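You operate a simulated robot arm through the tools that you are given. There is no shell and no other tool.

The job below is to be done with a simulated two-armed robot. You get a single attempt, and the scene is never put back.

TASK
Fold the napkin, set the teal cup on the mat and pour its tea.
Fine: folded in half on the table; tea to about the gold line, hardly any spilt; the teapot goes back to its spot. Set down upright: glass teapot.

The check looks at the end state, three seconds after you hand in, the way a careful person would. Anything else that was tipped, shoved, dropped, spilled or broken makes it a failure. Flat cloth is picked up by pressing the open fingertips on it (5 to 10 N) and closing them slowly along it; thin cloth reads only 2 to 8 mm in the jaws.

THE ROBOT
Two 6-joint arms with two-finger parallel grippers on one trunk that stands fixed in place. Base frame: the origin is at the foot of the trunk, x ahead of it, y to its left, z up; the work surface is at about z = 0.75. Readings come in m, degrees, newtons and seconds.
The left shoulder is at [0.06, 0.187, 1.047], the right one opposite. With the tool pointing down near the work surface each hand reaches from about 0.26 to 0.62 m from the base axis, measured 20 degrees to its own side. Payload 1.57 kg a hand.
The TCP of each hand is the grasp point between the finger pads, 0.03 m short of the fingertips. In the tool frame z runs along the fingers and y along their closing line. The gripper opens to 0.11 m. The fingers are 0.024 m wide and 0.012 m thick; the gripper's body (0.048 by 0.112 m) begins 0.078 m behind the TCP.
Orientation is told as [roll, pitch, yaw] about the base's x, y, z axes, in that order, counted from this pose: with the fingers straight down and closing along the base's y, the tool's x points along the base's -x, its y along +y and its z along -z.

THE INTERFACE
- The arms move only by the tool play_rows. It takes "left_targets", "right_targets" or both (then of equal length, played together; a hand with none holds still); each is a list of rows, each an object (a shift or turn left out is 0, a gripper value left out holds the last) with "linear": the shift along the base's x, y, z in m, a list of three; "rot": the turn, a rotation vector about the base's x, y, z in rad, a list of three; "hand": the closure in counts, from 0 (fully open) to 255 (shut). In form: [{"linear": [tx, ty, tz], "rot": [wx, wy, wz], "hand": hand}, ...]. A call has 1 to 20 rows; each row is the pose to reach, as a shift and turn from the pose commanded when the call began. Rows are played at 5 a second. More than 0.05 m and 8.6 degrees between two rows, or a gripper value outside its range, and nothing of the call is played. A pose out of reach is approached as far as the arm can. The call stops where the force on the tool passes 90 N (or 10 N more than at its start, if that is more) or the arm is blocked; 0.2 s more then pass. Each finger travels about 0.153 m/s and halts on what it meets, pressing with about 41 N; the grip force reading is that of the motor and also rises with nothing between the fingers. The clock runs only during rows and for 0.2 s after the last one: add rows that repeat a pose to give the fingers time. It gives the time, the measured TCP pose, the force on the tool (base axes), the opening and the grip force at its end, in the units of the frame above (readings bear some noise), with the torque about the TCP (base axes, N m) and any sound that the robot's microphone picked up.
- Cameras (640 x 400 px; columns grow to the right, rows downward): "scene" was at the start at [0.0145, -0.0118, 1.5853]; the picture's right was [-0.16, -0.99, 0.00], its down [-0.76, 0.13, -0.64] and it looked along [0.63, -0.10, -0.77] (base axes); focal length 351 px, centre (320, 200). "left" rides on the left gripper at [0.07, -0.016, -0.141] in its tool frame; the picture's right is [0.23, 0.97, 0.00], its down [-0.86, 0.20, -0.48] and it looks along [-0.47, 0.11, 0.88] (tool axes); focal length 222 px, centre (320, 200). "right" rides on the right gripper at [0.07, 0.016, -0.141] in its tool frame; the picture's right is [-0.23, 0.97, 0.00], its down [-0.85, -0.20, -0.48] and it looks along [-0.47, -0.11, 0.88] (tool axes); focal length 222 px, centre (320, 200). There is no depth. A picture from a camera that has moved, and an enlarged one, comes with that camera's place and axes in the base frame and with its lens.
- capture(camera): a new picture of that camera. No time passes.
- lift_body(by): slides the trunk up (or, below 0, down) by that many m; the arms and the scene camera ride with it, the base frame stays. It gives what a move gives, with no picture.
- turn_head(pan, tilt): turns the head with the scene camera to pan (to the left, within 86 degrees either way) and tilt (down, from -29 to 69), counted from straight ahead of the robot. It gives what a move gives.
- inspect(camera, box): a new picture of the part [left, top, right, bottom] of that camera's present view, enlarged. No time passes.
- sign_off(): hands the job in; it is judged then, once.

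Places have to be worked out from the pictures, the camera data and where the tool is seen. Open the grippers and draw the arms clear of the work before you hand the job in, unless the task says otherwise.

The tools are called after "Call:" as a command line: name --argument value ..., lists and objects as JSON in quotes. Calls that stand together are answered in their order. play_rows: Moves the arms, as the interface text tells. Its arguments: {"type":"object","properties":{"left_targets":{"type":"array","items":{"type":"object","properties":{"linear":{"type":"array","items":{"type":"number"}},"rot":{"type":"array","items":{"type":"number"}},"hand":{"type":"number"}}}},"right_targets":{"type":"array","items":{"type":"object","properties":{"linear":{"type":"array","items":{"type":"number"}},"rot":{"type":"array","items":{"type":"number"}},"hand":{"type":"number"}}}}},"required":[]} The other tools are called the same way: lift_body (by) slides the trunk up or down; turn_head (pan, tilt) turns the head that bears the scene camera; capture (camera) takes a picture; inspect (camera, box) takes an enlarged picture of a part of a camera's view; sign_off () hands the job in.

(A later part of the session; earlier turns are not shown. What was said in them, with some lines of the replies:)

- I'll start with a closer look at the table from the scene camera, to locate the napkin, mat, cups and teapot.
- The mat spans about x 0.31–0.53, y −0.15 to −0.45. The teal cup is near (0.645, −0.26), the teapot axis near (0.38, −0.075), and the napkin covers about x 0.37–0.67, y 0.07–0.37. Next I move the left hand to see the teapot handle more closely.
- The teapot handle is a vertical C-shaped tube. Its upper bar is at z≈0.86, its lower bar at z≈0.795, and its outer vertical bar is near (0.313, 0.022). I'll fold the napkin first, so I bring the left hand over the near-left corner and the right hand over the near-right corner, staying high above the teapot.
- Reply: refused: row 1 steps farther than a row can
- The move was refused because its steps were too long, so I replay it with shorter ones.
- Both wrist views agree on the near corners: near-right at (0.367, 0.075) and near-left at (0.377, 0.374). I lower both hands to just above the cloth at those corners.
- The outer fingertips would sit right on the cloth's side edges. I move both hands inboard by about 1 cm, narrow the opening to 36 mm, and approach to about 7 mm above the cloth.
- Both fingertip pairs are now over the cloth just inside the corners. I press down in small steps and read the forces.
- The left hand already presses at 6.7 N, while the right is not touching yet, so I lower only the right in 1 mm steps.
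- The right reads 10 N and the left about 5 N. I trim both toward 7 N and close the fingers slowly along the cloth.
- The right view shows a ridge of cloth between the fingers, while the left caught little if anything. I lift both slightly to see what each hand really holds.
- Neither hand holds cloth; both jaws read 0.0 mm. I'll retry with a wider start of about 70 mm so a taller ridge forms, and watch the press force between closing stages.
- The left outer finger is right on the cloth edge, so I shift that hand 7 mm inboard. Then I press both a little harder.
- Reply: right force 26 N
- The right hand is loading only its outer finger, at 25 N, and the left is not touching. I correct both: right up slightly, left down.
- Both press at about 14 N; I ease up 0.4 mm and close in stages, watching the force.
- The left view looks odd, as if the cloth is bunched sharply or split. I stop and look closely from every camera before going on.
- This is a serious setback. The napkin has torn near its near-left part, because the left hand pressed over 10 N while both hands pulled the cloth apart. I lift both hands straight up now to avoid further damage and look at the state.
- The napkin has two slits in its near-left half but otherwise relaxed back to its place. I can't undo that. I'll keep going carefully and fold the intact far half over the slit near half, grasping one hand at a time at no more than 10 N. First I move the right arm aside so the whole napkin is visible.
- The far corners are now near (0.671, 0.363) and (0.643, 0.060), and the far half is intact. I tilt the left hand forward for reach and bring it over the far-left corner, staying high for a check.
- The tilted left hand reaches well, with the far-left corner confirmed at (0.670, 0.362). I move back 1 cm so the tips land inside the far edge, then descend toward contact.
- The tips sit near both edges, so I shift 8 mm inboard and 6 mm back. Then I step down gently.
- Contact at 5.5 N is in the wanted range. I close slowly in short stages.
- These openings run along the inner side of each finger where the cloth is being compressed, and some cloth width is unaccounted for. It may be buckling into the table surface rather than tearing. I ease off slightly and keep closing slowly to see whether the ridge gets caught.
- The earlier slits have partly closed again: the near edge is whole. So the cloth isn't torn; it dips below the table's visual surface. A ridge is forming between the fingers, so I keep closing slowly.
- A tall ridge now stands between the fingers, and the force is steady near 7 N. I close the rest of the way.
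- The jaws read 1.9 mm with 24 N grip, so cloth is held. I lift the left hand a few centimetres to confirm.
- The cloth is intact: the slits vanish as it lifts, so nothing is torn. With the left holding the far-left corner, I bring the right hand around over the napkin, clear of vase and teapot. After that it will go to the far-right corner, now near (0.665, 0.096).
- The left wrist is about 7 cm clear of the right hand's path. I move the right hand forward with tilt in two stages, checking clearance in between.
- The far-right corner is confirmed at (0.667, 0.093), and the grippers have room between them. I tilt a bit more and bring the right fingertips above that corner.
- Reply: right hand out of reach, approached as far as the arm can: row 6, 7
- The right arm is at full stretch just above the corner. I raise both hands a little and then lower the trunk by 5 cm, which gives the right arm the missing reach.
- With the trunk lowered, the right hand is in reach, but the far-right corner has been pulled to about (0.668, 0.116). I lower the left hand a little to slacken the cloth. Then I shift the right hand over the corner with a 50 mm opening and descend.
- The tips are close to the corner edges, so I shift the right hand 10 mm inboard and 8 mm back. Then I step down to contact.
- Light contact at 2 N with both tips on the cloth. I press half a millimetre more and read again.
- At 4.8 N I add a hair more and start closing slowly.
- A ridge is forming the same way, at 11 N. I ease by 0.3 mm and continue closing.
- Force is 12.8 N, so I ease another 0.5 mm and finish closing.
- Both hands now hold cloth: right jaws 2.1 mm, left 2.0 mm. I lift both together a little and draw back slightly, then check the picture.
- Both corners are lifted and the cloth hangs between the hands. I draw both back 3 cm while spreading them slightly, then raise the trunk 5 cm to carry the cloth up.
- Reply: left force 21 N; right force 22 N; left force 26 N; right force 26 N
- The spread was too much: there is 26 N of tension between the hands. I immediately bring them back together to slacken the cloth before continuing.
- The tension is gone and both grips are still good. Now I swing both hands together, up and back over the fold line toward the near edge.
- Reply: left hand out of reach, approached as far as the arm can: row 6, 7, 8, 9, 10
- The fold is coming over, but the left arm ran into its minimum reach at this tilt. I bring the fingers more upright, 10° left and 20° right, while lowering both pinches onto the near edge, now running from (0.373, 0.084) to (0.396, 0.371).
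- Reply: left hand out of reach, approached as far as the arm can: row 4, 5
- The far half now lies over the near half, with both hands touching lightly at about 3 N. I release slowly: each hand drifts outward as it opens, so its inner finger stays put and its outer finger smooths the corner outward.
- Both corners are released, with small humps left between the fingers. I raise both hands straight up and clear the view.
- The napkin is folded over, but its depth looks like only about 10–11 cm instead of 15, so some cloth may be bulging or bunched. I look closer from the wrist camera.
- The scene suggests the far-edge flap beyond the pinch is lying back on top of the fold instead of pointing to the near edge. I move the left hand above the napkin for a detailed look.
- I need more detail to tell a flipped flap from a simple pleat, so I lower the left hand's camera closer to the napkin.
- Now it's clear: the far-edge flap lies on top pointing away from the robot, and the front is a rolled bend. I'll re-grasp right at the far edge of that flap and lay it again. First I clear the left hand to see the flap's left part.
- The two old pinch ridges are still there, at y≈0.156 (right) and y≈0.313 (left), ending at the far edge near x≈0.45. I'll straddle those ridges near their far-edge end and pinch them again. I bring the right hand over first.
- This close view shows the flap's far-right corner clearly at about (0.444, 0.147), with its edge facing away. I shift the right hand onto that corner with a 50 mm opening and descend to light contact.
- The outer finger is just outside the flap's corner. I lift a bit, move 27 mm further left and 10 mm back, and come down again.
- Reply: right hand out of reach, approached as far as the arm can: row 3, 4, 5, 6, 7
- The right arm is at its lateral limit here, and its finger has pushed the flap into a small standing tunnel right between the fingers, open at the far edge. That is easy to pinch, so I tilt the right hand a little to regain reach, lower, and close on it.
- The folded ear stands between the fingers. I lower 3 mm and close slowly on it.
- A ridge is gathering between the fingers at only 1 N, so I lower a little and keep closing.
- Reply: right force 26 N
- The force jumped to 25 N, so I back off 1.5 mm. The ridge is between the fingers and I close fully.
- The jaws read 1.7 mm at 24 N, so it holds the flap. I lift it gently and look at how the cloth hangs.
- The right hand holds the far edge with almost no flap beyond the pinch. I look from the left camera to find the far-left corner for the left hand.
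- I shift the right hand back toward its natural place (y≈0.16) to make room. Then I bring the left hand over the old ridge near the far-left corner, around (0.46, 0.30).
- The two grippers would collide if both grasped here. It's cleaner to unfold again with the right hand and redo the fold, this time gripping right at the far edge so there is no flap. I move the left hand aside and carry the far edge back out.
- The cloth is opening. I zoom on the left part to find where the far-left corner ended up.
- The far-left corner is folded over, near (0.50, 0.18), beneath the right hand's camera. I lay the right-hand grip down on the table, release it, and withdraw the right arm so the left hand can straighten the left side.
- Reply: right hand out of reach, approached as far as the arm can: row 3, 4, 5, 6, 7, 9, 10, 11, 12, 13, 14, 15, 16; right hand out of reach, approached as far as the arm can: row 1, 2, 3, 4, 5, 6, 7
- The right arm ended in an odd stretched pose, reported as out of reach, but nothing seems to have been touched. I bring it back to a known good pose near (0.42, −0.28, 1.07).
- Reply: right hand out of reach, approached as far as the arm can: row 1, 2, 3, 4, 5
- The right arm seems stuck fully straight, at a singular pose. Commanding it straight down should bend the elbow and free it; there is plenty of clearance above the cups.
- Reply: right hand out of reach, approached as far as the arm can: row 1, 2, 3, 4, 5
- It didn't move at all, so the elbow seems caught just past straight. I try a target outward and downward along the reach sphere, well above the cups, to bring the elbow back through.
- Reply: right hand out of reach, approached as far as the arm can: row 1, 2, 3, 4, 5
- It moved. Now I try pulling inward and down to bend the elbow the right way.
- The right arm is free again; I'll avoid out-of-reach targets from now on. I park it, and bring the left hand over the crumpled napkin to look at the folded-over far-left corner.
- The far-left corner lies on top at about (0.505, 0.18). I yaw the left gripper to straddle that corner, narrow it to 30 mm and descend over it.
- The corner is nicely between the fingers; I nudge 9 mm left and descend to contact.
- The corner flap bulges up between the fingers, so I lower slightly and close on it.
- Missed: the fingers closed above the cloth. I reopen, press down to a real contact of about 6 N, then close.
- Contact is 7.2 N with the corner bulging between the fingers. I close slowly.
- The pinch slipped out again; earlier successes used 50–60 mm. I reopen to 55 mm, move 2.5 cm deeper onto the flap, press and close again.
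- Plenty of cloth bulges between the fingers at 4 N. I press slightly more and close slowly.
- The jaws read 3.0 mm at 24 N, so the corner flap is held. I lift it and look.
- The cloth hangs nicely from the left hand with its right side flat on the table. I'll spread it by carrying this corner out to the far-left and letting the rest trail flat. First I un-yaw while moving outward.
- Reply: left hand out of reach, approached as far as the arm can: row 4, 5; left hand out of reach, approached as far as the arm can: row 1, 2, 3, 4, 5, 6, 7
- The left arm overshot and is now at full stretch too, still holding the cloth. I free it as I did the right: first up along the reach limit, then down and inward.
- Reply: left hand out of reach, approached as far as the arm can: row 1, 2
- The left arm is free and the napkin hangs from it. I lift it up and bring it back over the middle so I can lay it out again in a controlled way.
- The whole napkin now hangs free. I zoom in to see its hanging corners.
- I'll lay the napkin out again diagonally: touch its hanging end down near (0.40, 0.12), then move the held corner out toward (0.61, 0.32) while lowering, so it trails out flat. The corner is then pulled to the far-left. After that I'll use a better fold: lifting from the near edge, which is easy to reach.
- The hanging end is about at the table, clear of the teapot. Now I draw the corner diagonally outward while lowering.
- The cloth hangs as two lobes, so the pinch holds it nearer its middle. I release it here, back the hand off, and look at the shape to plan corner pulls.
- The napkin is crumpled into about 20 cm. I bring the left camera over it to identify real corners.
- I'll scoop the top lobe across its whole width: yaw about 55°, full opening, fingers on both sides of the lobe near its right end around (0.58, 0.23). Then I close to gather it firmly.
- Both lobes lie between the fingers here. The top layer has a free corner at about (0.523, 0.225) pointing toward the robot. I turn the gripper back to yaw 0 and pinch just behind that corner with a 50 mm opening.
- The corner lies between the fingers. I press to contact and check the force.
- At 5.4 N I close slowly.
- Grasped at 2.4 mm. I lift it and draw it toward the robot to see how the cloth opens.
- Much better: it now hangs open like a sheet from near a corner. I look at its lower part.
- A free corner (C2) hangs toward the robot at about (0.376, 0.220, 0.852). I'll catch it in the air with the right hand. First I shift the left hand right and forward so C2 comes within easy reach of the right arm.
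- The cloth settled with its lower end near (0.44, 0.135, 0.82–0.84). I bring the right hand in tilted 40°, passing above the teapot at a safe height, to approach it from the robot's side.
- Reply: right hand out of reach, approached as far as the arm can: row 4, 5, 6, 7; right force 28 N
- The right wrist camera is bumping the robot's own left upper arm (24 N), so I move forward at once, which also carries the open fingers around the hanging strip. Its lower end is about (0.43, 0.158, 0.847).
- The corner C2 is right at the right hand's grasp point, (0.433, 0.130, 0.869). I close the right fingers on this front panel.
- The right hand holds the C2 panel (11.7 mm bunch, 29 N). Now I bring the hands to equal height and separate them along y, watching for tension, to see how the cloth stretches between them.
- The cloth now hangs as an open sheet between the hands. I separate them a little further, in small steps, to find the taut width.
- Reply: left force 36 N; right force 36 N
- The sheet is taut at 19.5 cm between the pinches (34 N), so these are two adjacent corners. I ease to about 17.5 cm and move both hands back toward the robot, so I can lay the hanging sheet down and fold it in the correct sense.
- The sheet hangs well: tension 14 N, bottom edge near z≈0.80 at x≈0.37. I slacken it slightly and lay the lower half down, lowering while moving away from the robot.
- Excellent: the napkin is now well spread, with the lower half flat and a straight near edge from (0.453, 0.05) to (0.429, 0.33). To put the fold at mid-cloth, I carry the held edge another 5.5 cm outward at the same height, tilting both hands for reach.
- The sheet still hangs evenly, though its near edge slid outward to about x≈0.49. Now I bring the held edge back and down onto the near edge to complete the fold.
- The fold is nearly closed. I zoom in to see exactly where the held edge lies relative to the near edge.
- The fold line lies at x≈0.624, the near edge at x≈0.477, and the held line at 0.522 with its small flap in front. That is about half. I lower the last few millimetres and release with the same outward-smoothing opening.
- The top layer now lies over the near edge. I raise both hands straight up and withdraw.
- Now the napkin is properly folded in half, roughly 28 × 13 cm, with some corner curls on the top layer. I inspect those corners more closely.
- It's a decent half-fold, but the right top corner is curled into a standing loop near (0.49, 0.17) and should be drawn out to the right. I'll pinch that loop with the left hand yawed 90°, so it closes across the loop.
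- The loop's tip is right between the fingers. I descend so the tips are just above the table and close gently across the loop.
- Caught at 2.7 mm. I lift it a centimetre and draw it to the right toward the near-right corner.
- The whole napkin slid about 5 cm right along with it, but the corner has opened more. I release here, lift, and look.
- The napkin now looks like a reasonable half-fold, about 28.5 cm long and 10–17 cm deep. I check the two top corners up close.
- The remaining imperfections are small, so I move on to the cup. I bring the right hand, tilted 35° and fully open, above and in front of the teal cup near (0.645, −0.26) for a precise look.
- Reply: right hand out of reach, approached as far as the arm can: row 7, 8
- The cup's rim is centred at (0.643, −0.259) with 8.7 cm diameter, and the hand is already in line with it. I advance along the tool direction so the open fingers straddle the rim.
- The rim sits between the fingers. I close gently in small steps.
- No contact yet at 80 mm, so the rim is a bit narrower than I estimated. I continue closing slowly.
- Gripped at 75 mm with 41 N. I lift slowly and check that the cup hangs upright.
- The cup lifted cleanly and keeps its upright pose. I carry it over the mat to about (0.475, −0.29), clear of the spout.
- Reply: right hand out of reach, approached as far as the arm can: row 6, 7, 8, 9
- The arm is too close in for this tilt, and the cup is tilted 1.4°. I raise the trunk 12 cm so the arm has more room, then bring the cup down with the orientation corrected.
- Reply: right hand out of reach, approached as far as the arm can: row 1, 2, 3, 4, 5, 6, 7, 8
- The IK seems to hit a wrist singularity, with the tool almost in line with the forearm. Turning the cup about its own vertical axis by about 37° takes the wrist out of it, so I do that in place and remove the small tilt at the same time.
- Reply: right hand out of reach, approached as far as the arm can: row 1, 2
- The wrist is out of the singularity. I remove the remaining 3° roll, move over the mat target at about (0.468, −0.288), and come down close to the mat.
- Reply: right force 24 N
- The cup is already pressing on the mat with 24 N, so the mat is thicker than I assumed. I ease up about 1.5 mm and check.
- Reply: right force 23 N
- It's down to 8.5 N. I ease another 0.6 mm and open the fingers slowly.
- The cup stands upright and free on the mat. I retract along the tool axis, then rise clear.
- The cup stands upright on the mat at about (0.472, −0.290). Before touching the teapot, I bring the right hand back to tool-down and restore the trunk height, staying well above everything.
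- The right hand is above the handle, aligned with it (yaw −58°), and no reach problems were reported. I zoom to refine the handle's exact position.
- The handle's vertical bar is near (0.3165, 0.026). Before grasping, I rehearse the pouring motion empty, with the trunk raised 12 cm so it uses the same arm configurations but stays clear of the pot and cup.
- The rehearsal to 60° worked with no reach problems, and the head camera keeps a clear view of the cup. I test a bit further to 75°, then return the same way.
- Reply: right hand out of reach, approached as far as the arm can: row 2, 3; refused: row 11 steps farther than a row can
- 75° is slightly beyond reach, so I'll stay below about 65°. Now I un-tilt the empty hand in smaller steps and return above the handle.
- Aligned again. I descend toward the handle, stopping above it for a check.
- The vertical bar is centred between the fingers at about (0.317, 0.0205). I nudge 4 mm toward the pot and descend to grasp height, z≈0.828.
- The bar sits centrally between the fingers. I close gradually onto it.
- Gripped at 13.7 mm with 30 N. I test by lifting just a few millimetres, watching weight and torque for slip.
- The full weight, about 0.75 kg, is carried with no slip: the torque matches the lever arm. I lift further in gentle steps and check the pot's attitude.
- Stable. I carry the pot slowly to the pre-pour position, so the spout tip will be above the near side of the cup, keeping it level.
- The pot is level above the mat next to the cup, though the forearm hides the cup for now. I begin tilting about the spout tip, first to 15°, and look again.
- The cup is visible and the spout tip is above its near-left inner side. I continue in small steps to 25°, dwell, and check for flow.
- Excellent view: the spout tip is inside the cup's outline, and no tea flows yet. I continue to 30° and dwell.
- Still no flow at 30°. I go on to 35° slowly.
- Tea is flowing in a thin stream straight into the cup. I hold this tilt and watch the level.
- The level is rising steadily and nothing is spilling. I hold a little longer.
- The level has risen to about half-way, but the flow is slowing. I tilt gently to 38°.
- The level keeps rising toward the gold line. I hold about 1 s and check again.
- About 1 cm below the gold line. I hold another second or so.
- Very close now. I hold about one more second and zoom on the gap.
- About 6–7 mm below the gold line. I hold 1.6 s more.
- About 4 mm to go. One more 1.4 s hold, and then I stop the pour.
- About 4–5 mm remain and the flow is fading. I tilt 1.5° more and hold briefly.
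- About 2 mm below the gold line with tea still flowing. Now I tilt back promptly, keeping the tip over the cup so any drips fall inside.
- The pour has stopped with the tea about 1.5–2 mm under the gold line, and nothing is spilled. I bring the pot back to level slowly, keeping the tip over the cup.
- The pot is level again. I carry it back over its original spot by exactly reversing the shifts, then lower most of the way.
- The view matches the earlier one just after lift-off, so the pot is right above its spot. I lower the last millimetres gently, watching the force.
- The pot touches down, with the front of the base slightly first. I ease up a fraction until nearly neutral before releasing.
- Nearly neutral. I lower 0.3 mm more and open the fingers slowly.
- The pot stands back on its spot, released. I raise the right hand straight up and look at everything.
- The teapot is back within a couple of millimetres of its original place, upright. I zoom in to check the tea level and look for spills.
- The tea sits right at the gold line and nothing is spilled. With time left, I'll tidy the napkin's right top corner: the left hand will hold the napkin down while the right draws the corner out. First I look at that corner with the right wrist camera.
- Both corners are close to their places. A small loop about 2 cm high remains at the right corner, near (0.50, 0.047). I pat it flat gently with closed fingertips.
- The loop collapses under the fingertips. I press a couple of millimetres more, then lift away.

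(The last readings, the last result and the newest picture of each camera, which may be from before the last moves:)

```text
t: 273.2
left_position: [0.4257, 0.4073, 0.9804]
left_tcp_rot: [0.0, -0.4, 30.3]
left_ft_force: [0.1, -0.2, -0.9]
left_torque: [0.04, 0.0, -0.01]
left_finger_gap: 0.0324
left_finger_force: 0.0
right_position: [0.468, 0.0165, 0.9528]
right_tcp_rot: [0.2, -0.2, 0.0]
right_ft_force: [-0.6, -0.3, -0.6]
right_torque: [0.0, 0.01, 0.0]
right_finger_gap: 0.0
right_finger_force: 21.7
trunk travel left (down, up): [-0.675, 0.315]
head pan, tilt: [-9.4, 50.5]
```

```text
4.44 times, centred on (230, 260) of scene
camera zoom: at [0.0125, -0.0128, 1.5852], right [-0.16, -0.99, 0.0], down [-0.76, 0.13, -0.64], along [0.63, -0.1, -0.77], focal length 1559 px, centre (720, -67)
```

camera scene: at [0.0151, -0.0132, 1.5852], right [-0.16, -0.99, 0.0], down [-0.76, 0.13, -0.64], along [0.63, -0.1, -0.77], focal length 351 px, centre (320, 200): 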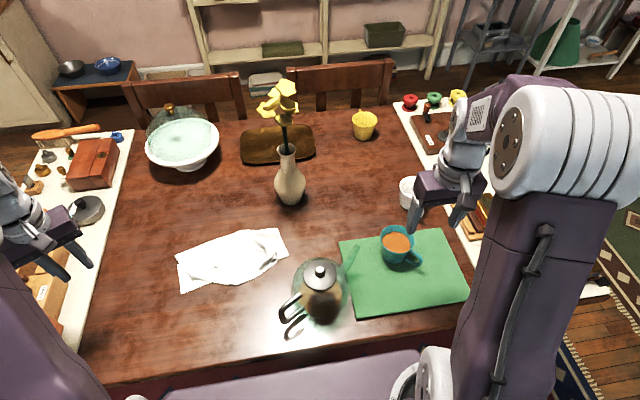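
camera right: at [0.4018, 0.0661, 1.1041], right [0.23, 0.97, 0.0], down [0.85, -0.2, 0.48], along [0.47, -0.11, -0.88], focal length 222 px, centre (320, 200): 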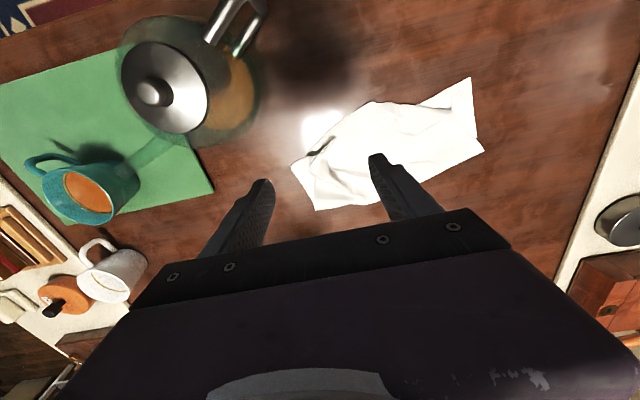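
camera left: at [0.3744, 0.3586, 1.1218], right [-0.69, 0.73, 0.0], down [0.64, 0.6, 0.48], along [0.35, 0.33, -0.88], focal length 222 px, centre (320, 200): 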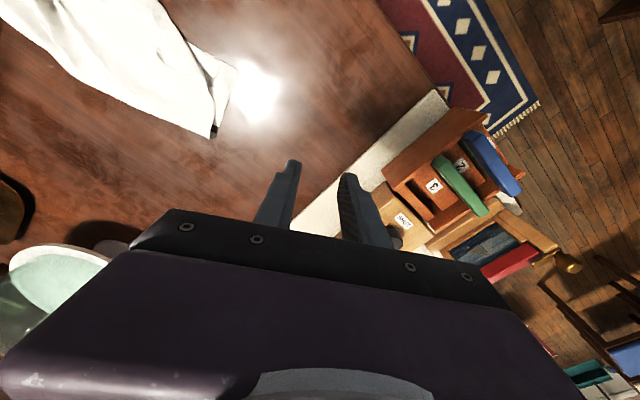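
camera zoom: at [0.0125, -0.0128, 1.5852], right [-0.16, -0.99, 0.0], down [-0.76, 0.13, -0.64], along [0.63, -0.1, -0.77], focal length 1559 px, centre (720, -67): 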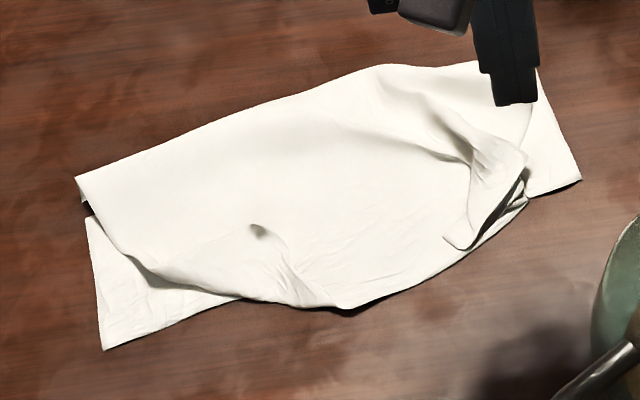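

The loop is flat and the napkin lies neatly folded. Now I open both grippers and draw the arms up and clear of the work.

Call:
play_rows --left_targets '[{"linear": [0, 0, 0.02], "hand": 20}, {"linear": [0, 0, 0.05], "hand": 0}, {"linear": [0, 0, 0.085]}, {"linear": [0, 0, 0.12]}, {"linear": [0, 0, 0.15]}, {"linear": [0, 0, 0.16]}, {"linear": [0, 0, 0.16]}, {"linear": [0, 0, 0.16]}, {"linear": [0, 0, 0.16]}, {"linear": [0, 0, 0.16]}, {"linear": [0, 0, 0.16]}, {"linear": [0, 0, 0.16]}, {"linear": [0, 0, 0.16]}, {"linear": [0, 0, 0.16]}]' --right_targets '[{"linear": [0, 0, 0.03]}, {"linear": [-0.005, -0.005, 0.07]}, {"linear": [-0.01, -0.015, 0.11]}, {"linear": [-0.015, -0.04, 0.145]}, {"linear": [-0.02, -0.075, 0.17]}, {"linear": [-0.025, -0.115, 0.185]}, {"linear": [-0.03, -0.155, 0.2], "hand": 200}, {"linear": [-0.035, -0.195, 0.21], "hand": 120}, {"linear": [-0.035, -0.235, 0.22], "hand": 60}, {"linear": [-0.035, -0.275, 0.23], "hand": 0}, {"linear": [-0.035, -0.315, 0.24], "hand": 0}, {"linear": [-0.035, -0.355, 0.245], "hand": 0}, {"linear": [-0.035, -0.385, 0.25], "hand": 0}, {"linear": [-0.035, -0.385, 0.25], "hand": 0}]'

Call:
capture --camera "scene"

Call:
capture --camera "right"

Call:
capture --camera "left"

```text
t: 276.2
left_position: [0.4266, 0.4092, 1.1399]
left_tcp_rot: [0.0, -0.3, 30.3]
left_ft_force: [0.0, 0.6, -0.4]
left_torque: [-0.02, 0.02, 0.01]
left_finger_gap: 0.1102
left_finger_force: 0.2
right_position: [0.4354, -0.3677, 1.204]
right_tcp_rot: [0.1, 0.0, -0.1]
right_ft_force: [0.3, 0.7, -0.4]
right_torque: [-0.01, 0.01, 0.02]
right_finger_gap: 0.1101
right_finger_force: 0.1
trunk travel left (down, up): [-0.675, 0.315]
head pan, tilt: [-9.4, 50.5]
```

```text
taken
camera scene: at [0.0143, -0.0109, 1.5853], right [-0.16, -0.99, 0.0], down [-0.76, 0.13, -0.64], along [0.63, -0.1, -0.77], focal length 351 px, centre (320, 200)
```

scene: 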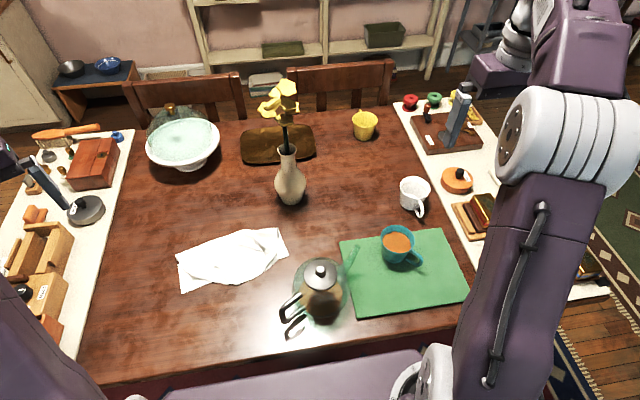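

```text
taken
camera right: at [0.3643, -0.3516, 1.3456], right [0.23, 0.97, 0.0], down [0.85, -0.2, 0.48], along [0.47, -0.11, -0.88], focal length 222 px, centre (320, 200)
```

right: 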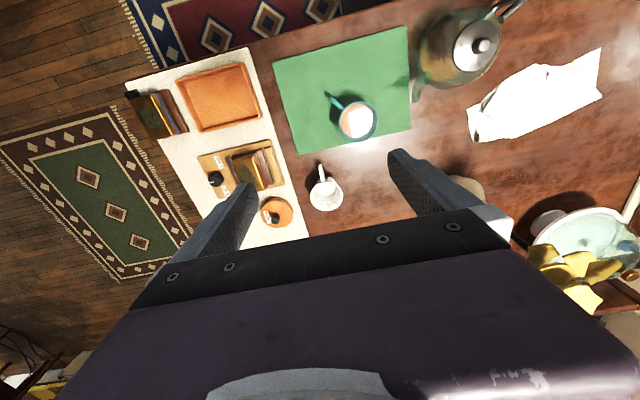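

```text
taken
camera left: at [0.374, 0.3604, 1.2829], right [-0.69, 0.73, 0.0], down [0.64, 0.6, 0.48], along [0.35, 0.33, -0.88], focal length 222 px, centre (320, 200)
```

left: 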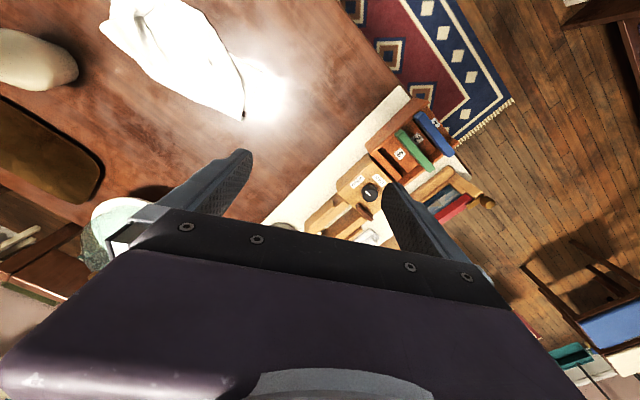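

Everything is in place. The napkin is folded in half, with slightly uneven corners. The teal cup stands upright on the mat with tea at the gold line and no spill. The teapot is upright on its original spot, nothing else has moved, and both arms are open and clear. I hand the job in.

Call:
sign_off

```text
The job is handed in.
```

I've handed the job in with all three parts done. The napkin fold is the weakest part.

- **Napkin:** It is folded in half on the table, but not crisply. It ended up about 29 cm long and 10–17 cm deep, and covers an estimated 42% of its flat area. One top corner is turned in by about 6–7 cm. The first fold came out wrong, so I unfolded it and did it again. It also finished several centimetres from where it started.
- **Teal cup:** It stands upright, fully on the mat.
- **Tea:** It was about 1.5–2 mm under the gold line when I stopped pouring, and it looked level with the line afterwards. I saw no spill on the mat or table.
- **Teapot:** It is back upright within about 2–3 mm of its original spot, judged from the pictures.

In the last pictures nothing else on the table had moved. During the napkin work the right wrist bumped the robot's own left arm once, at about 28 N, with no visible effect. Both grippers are open and the arms are clear.
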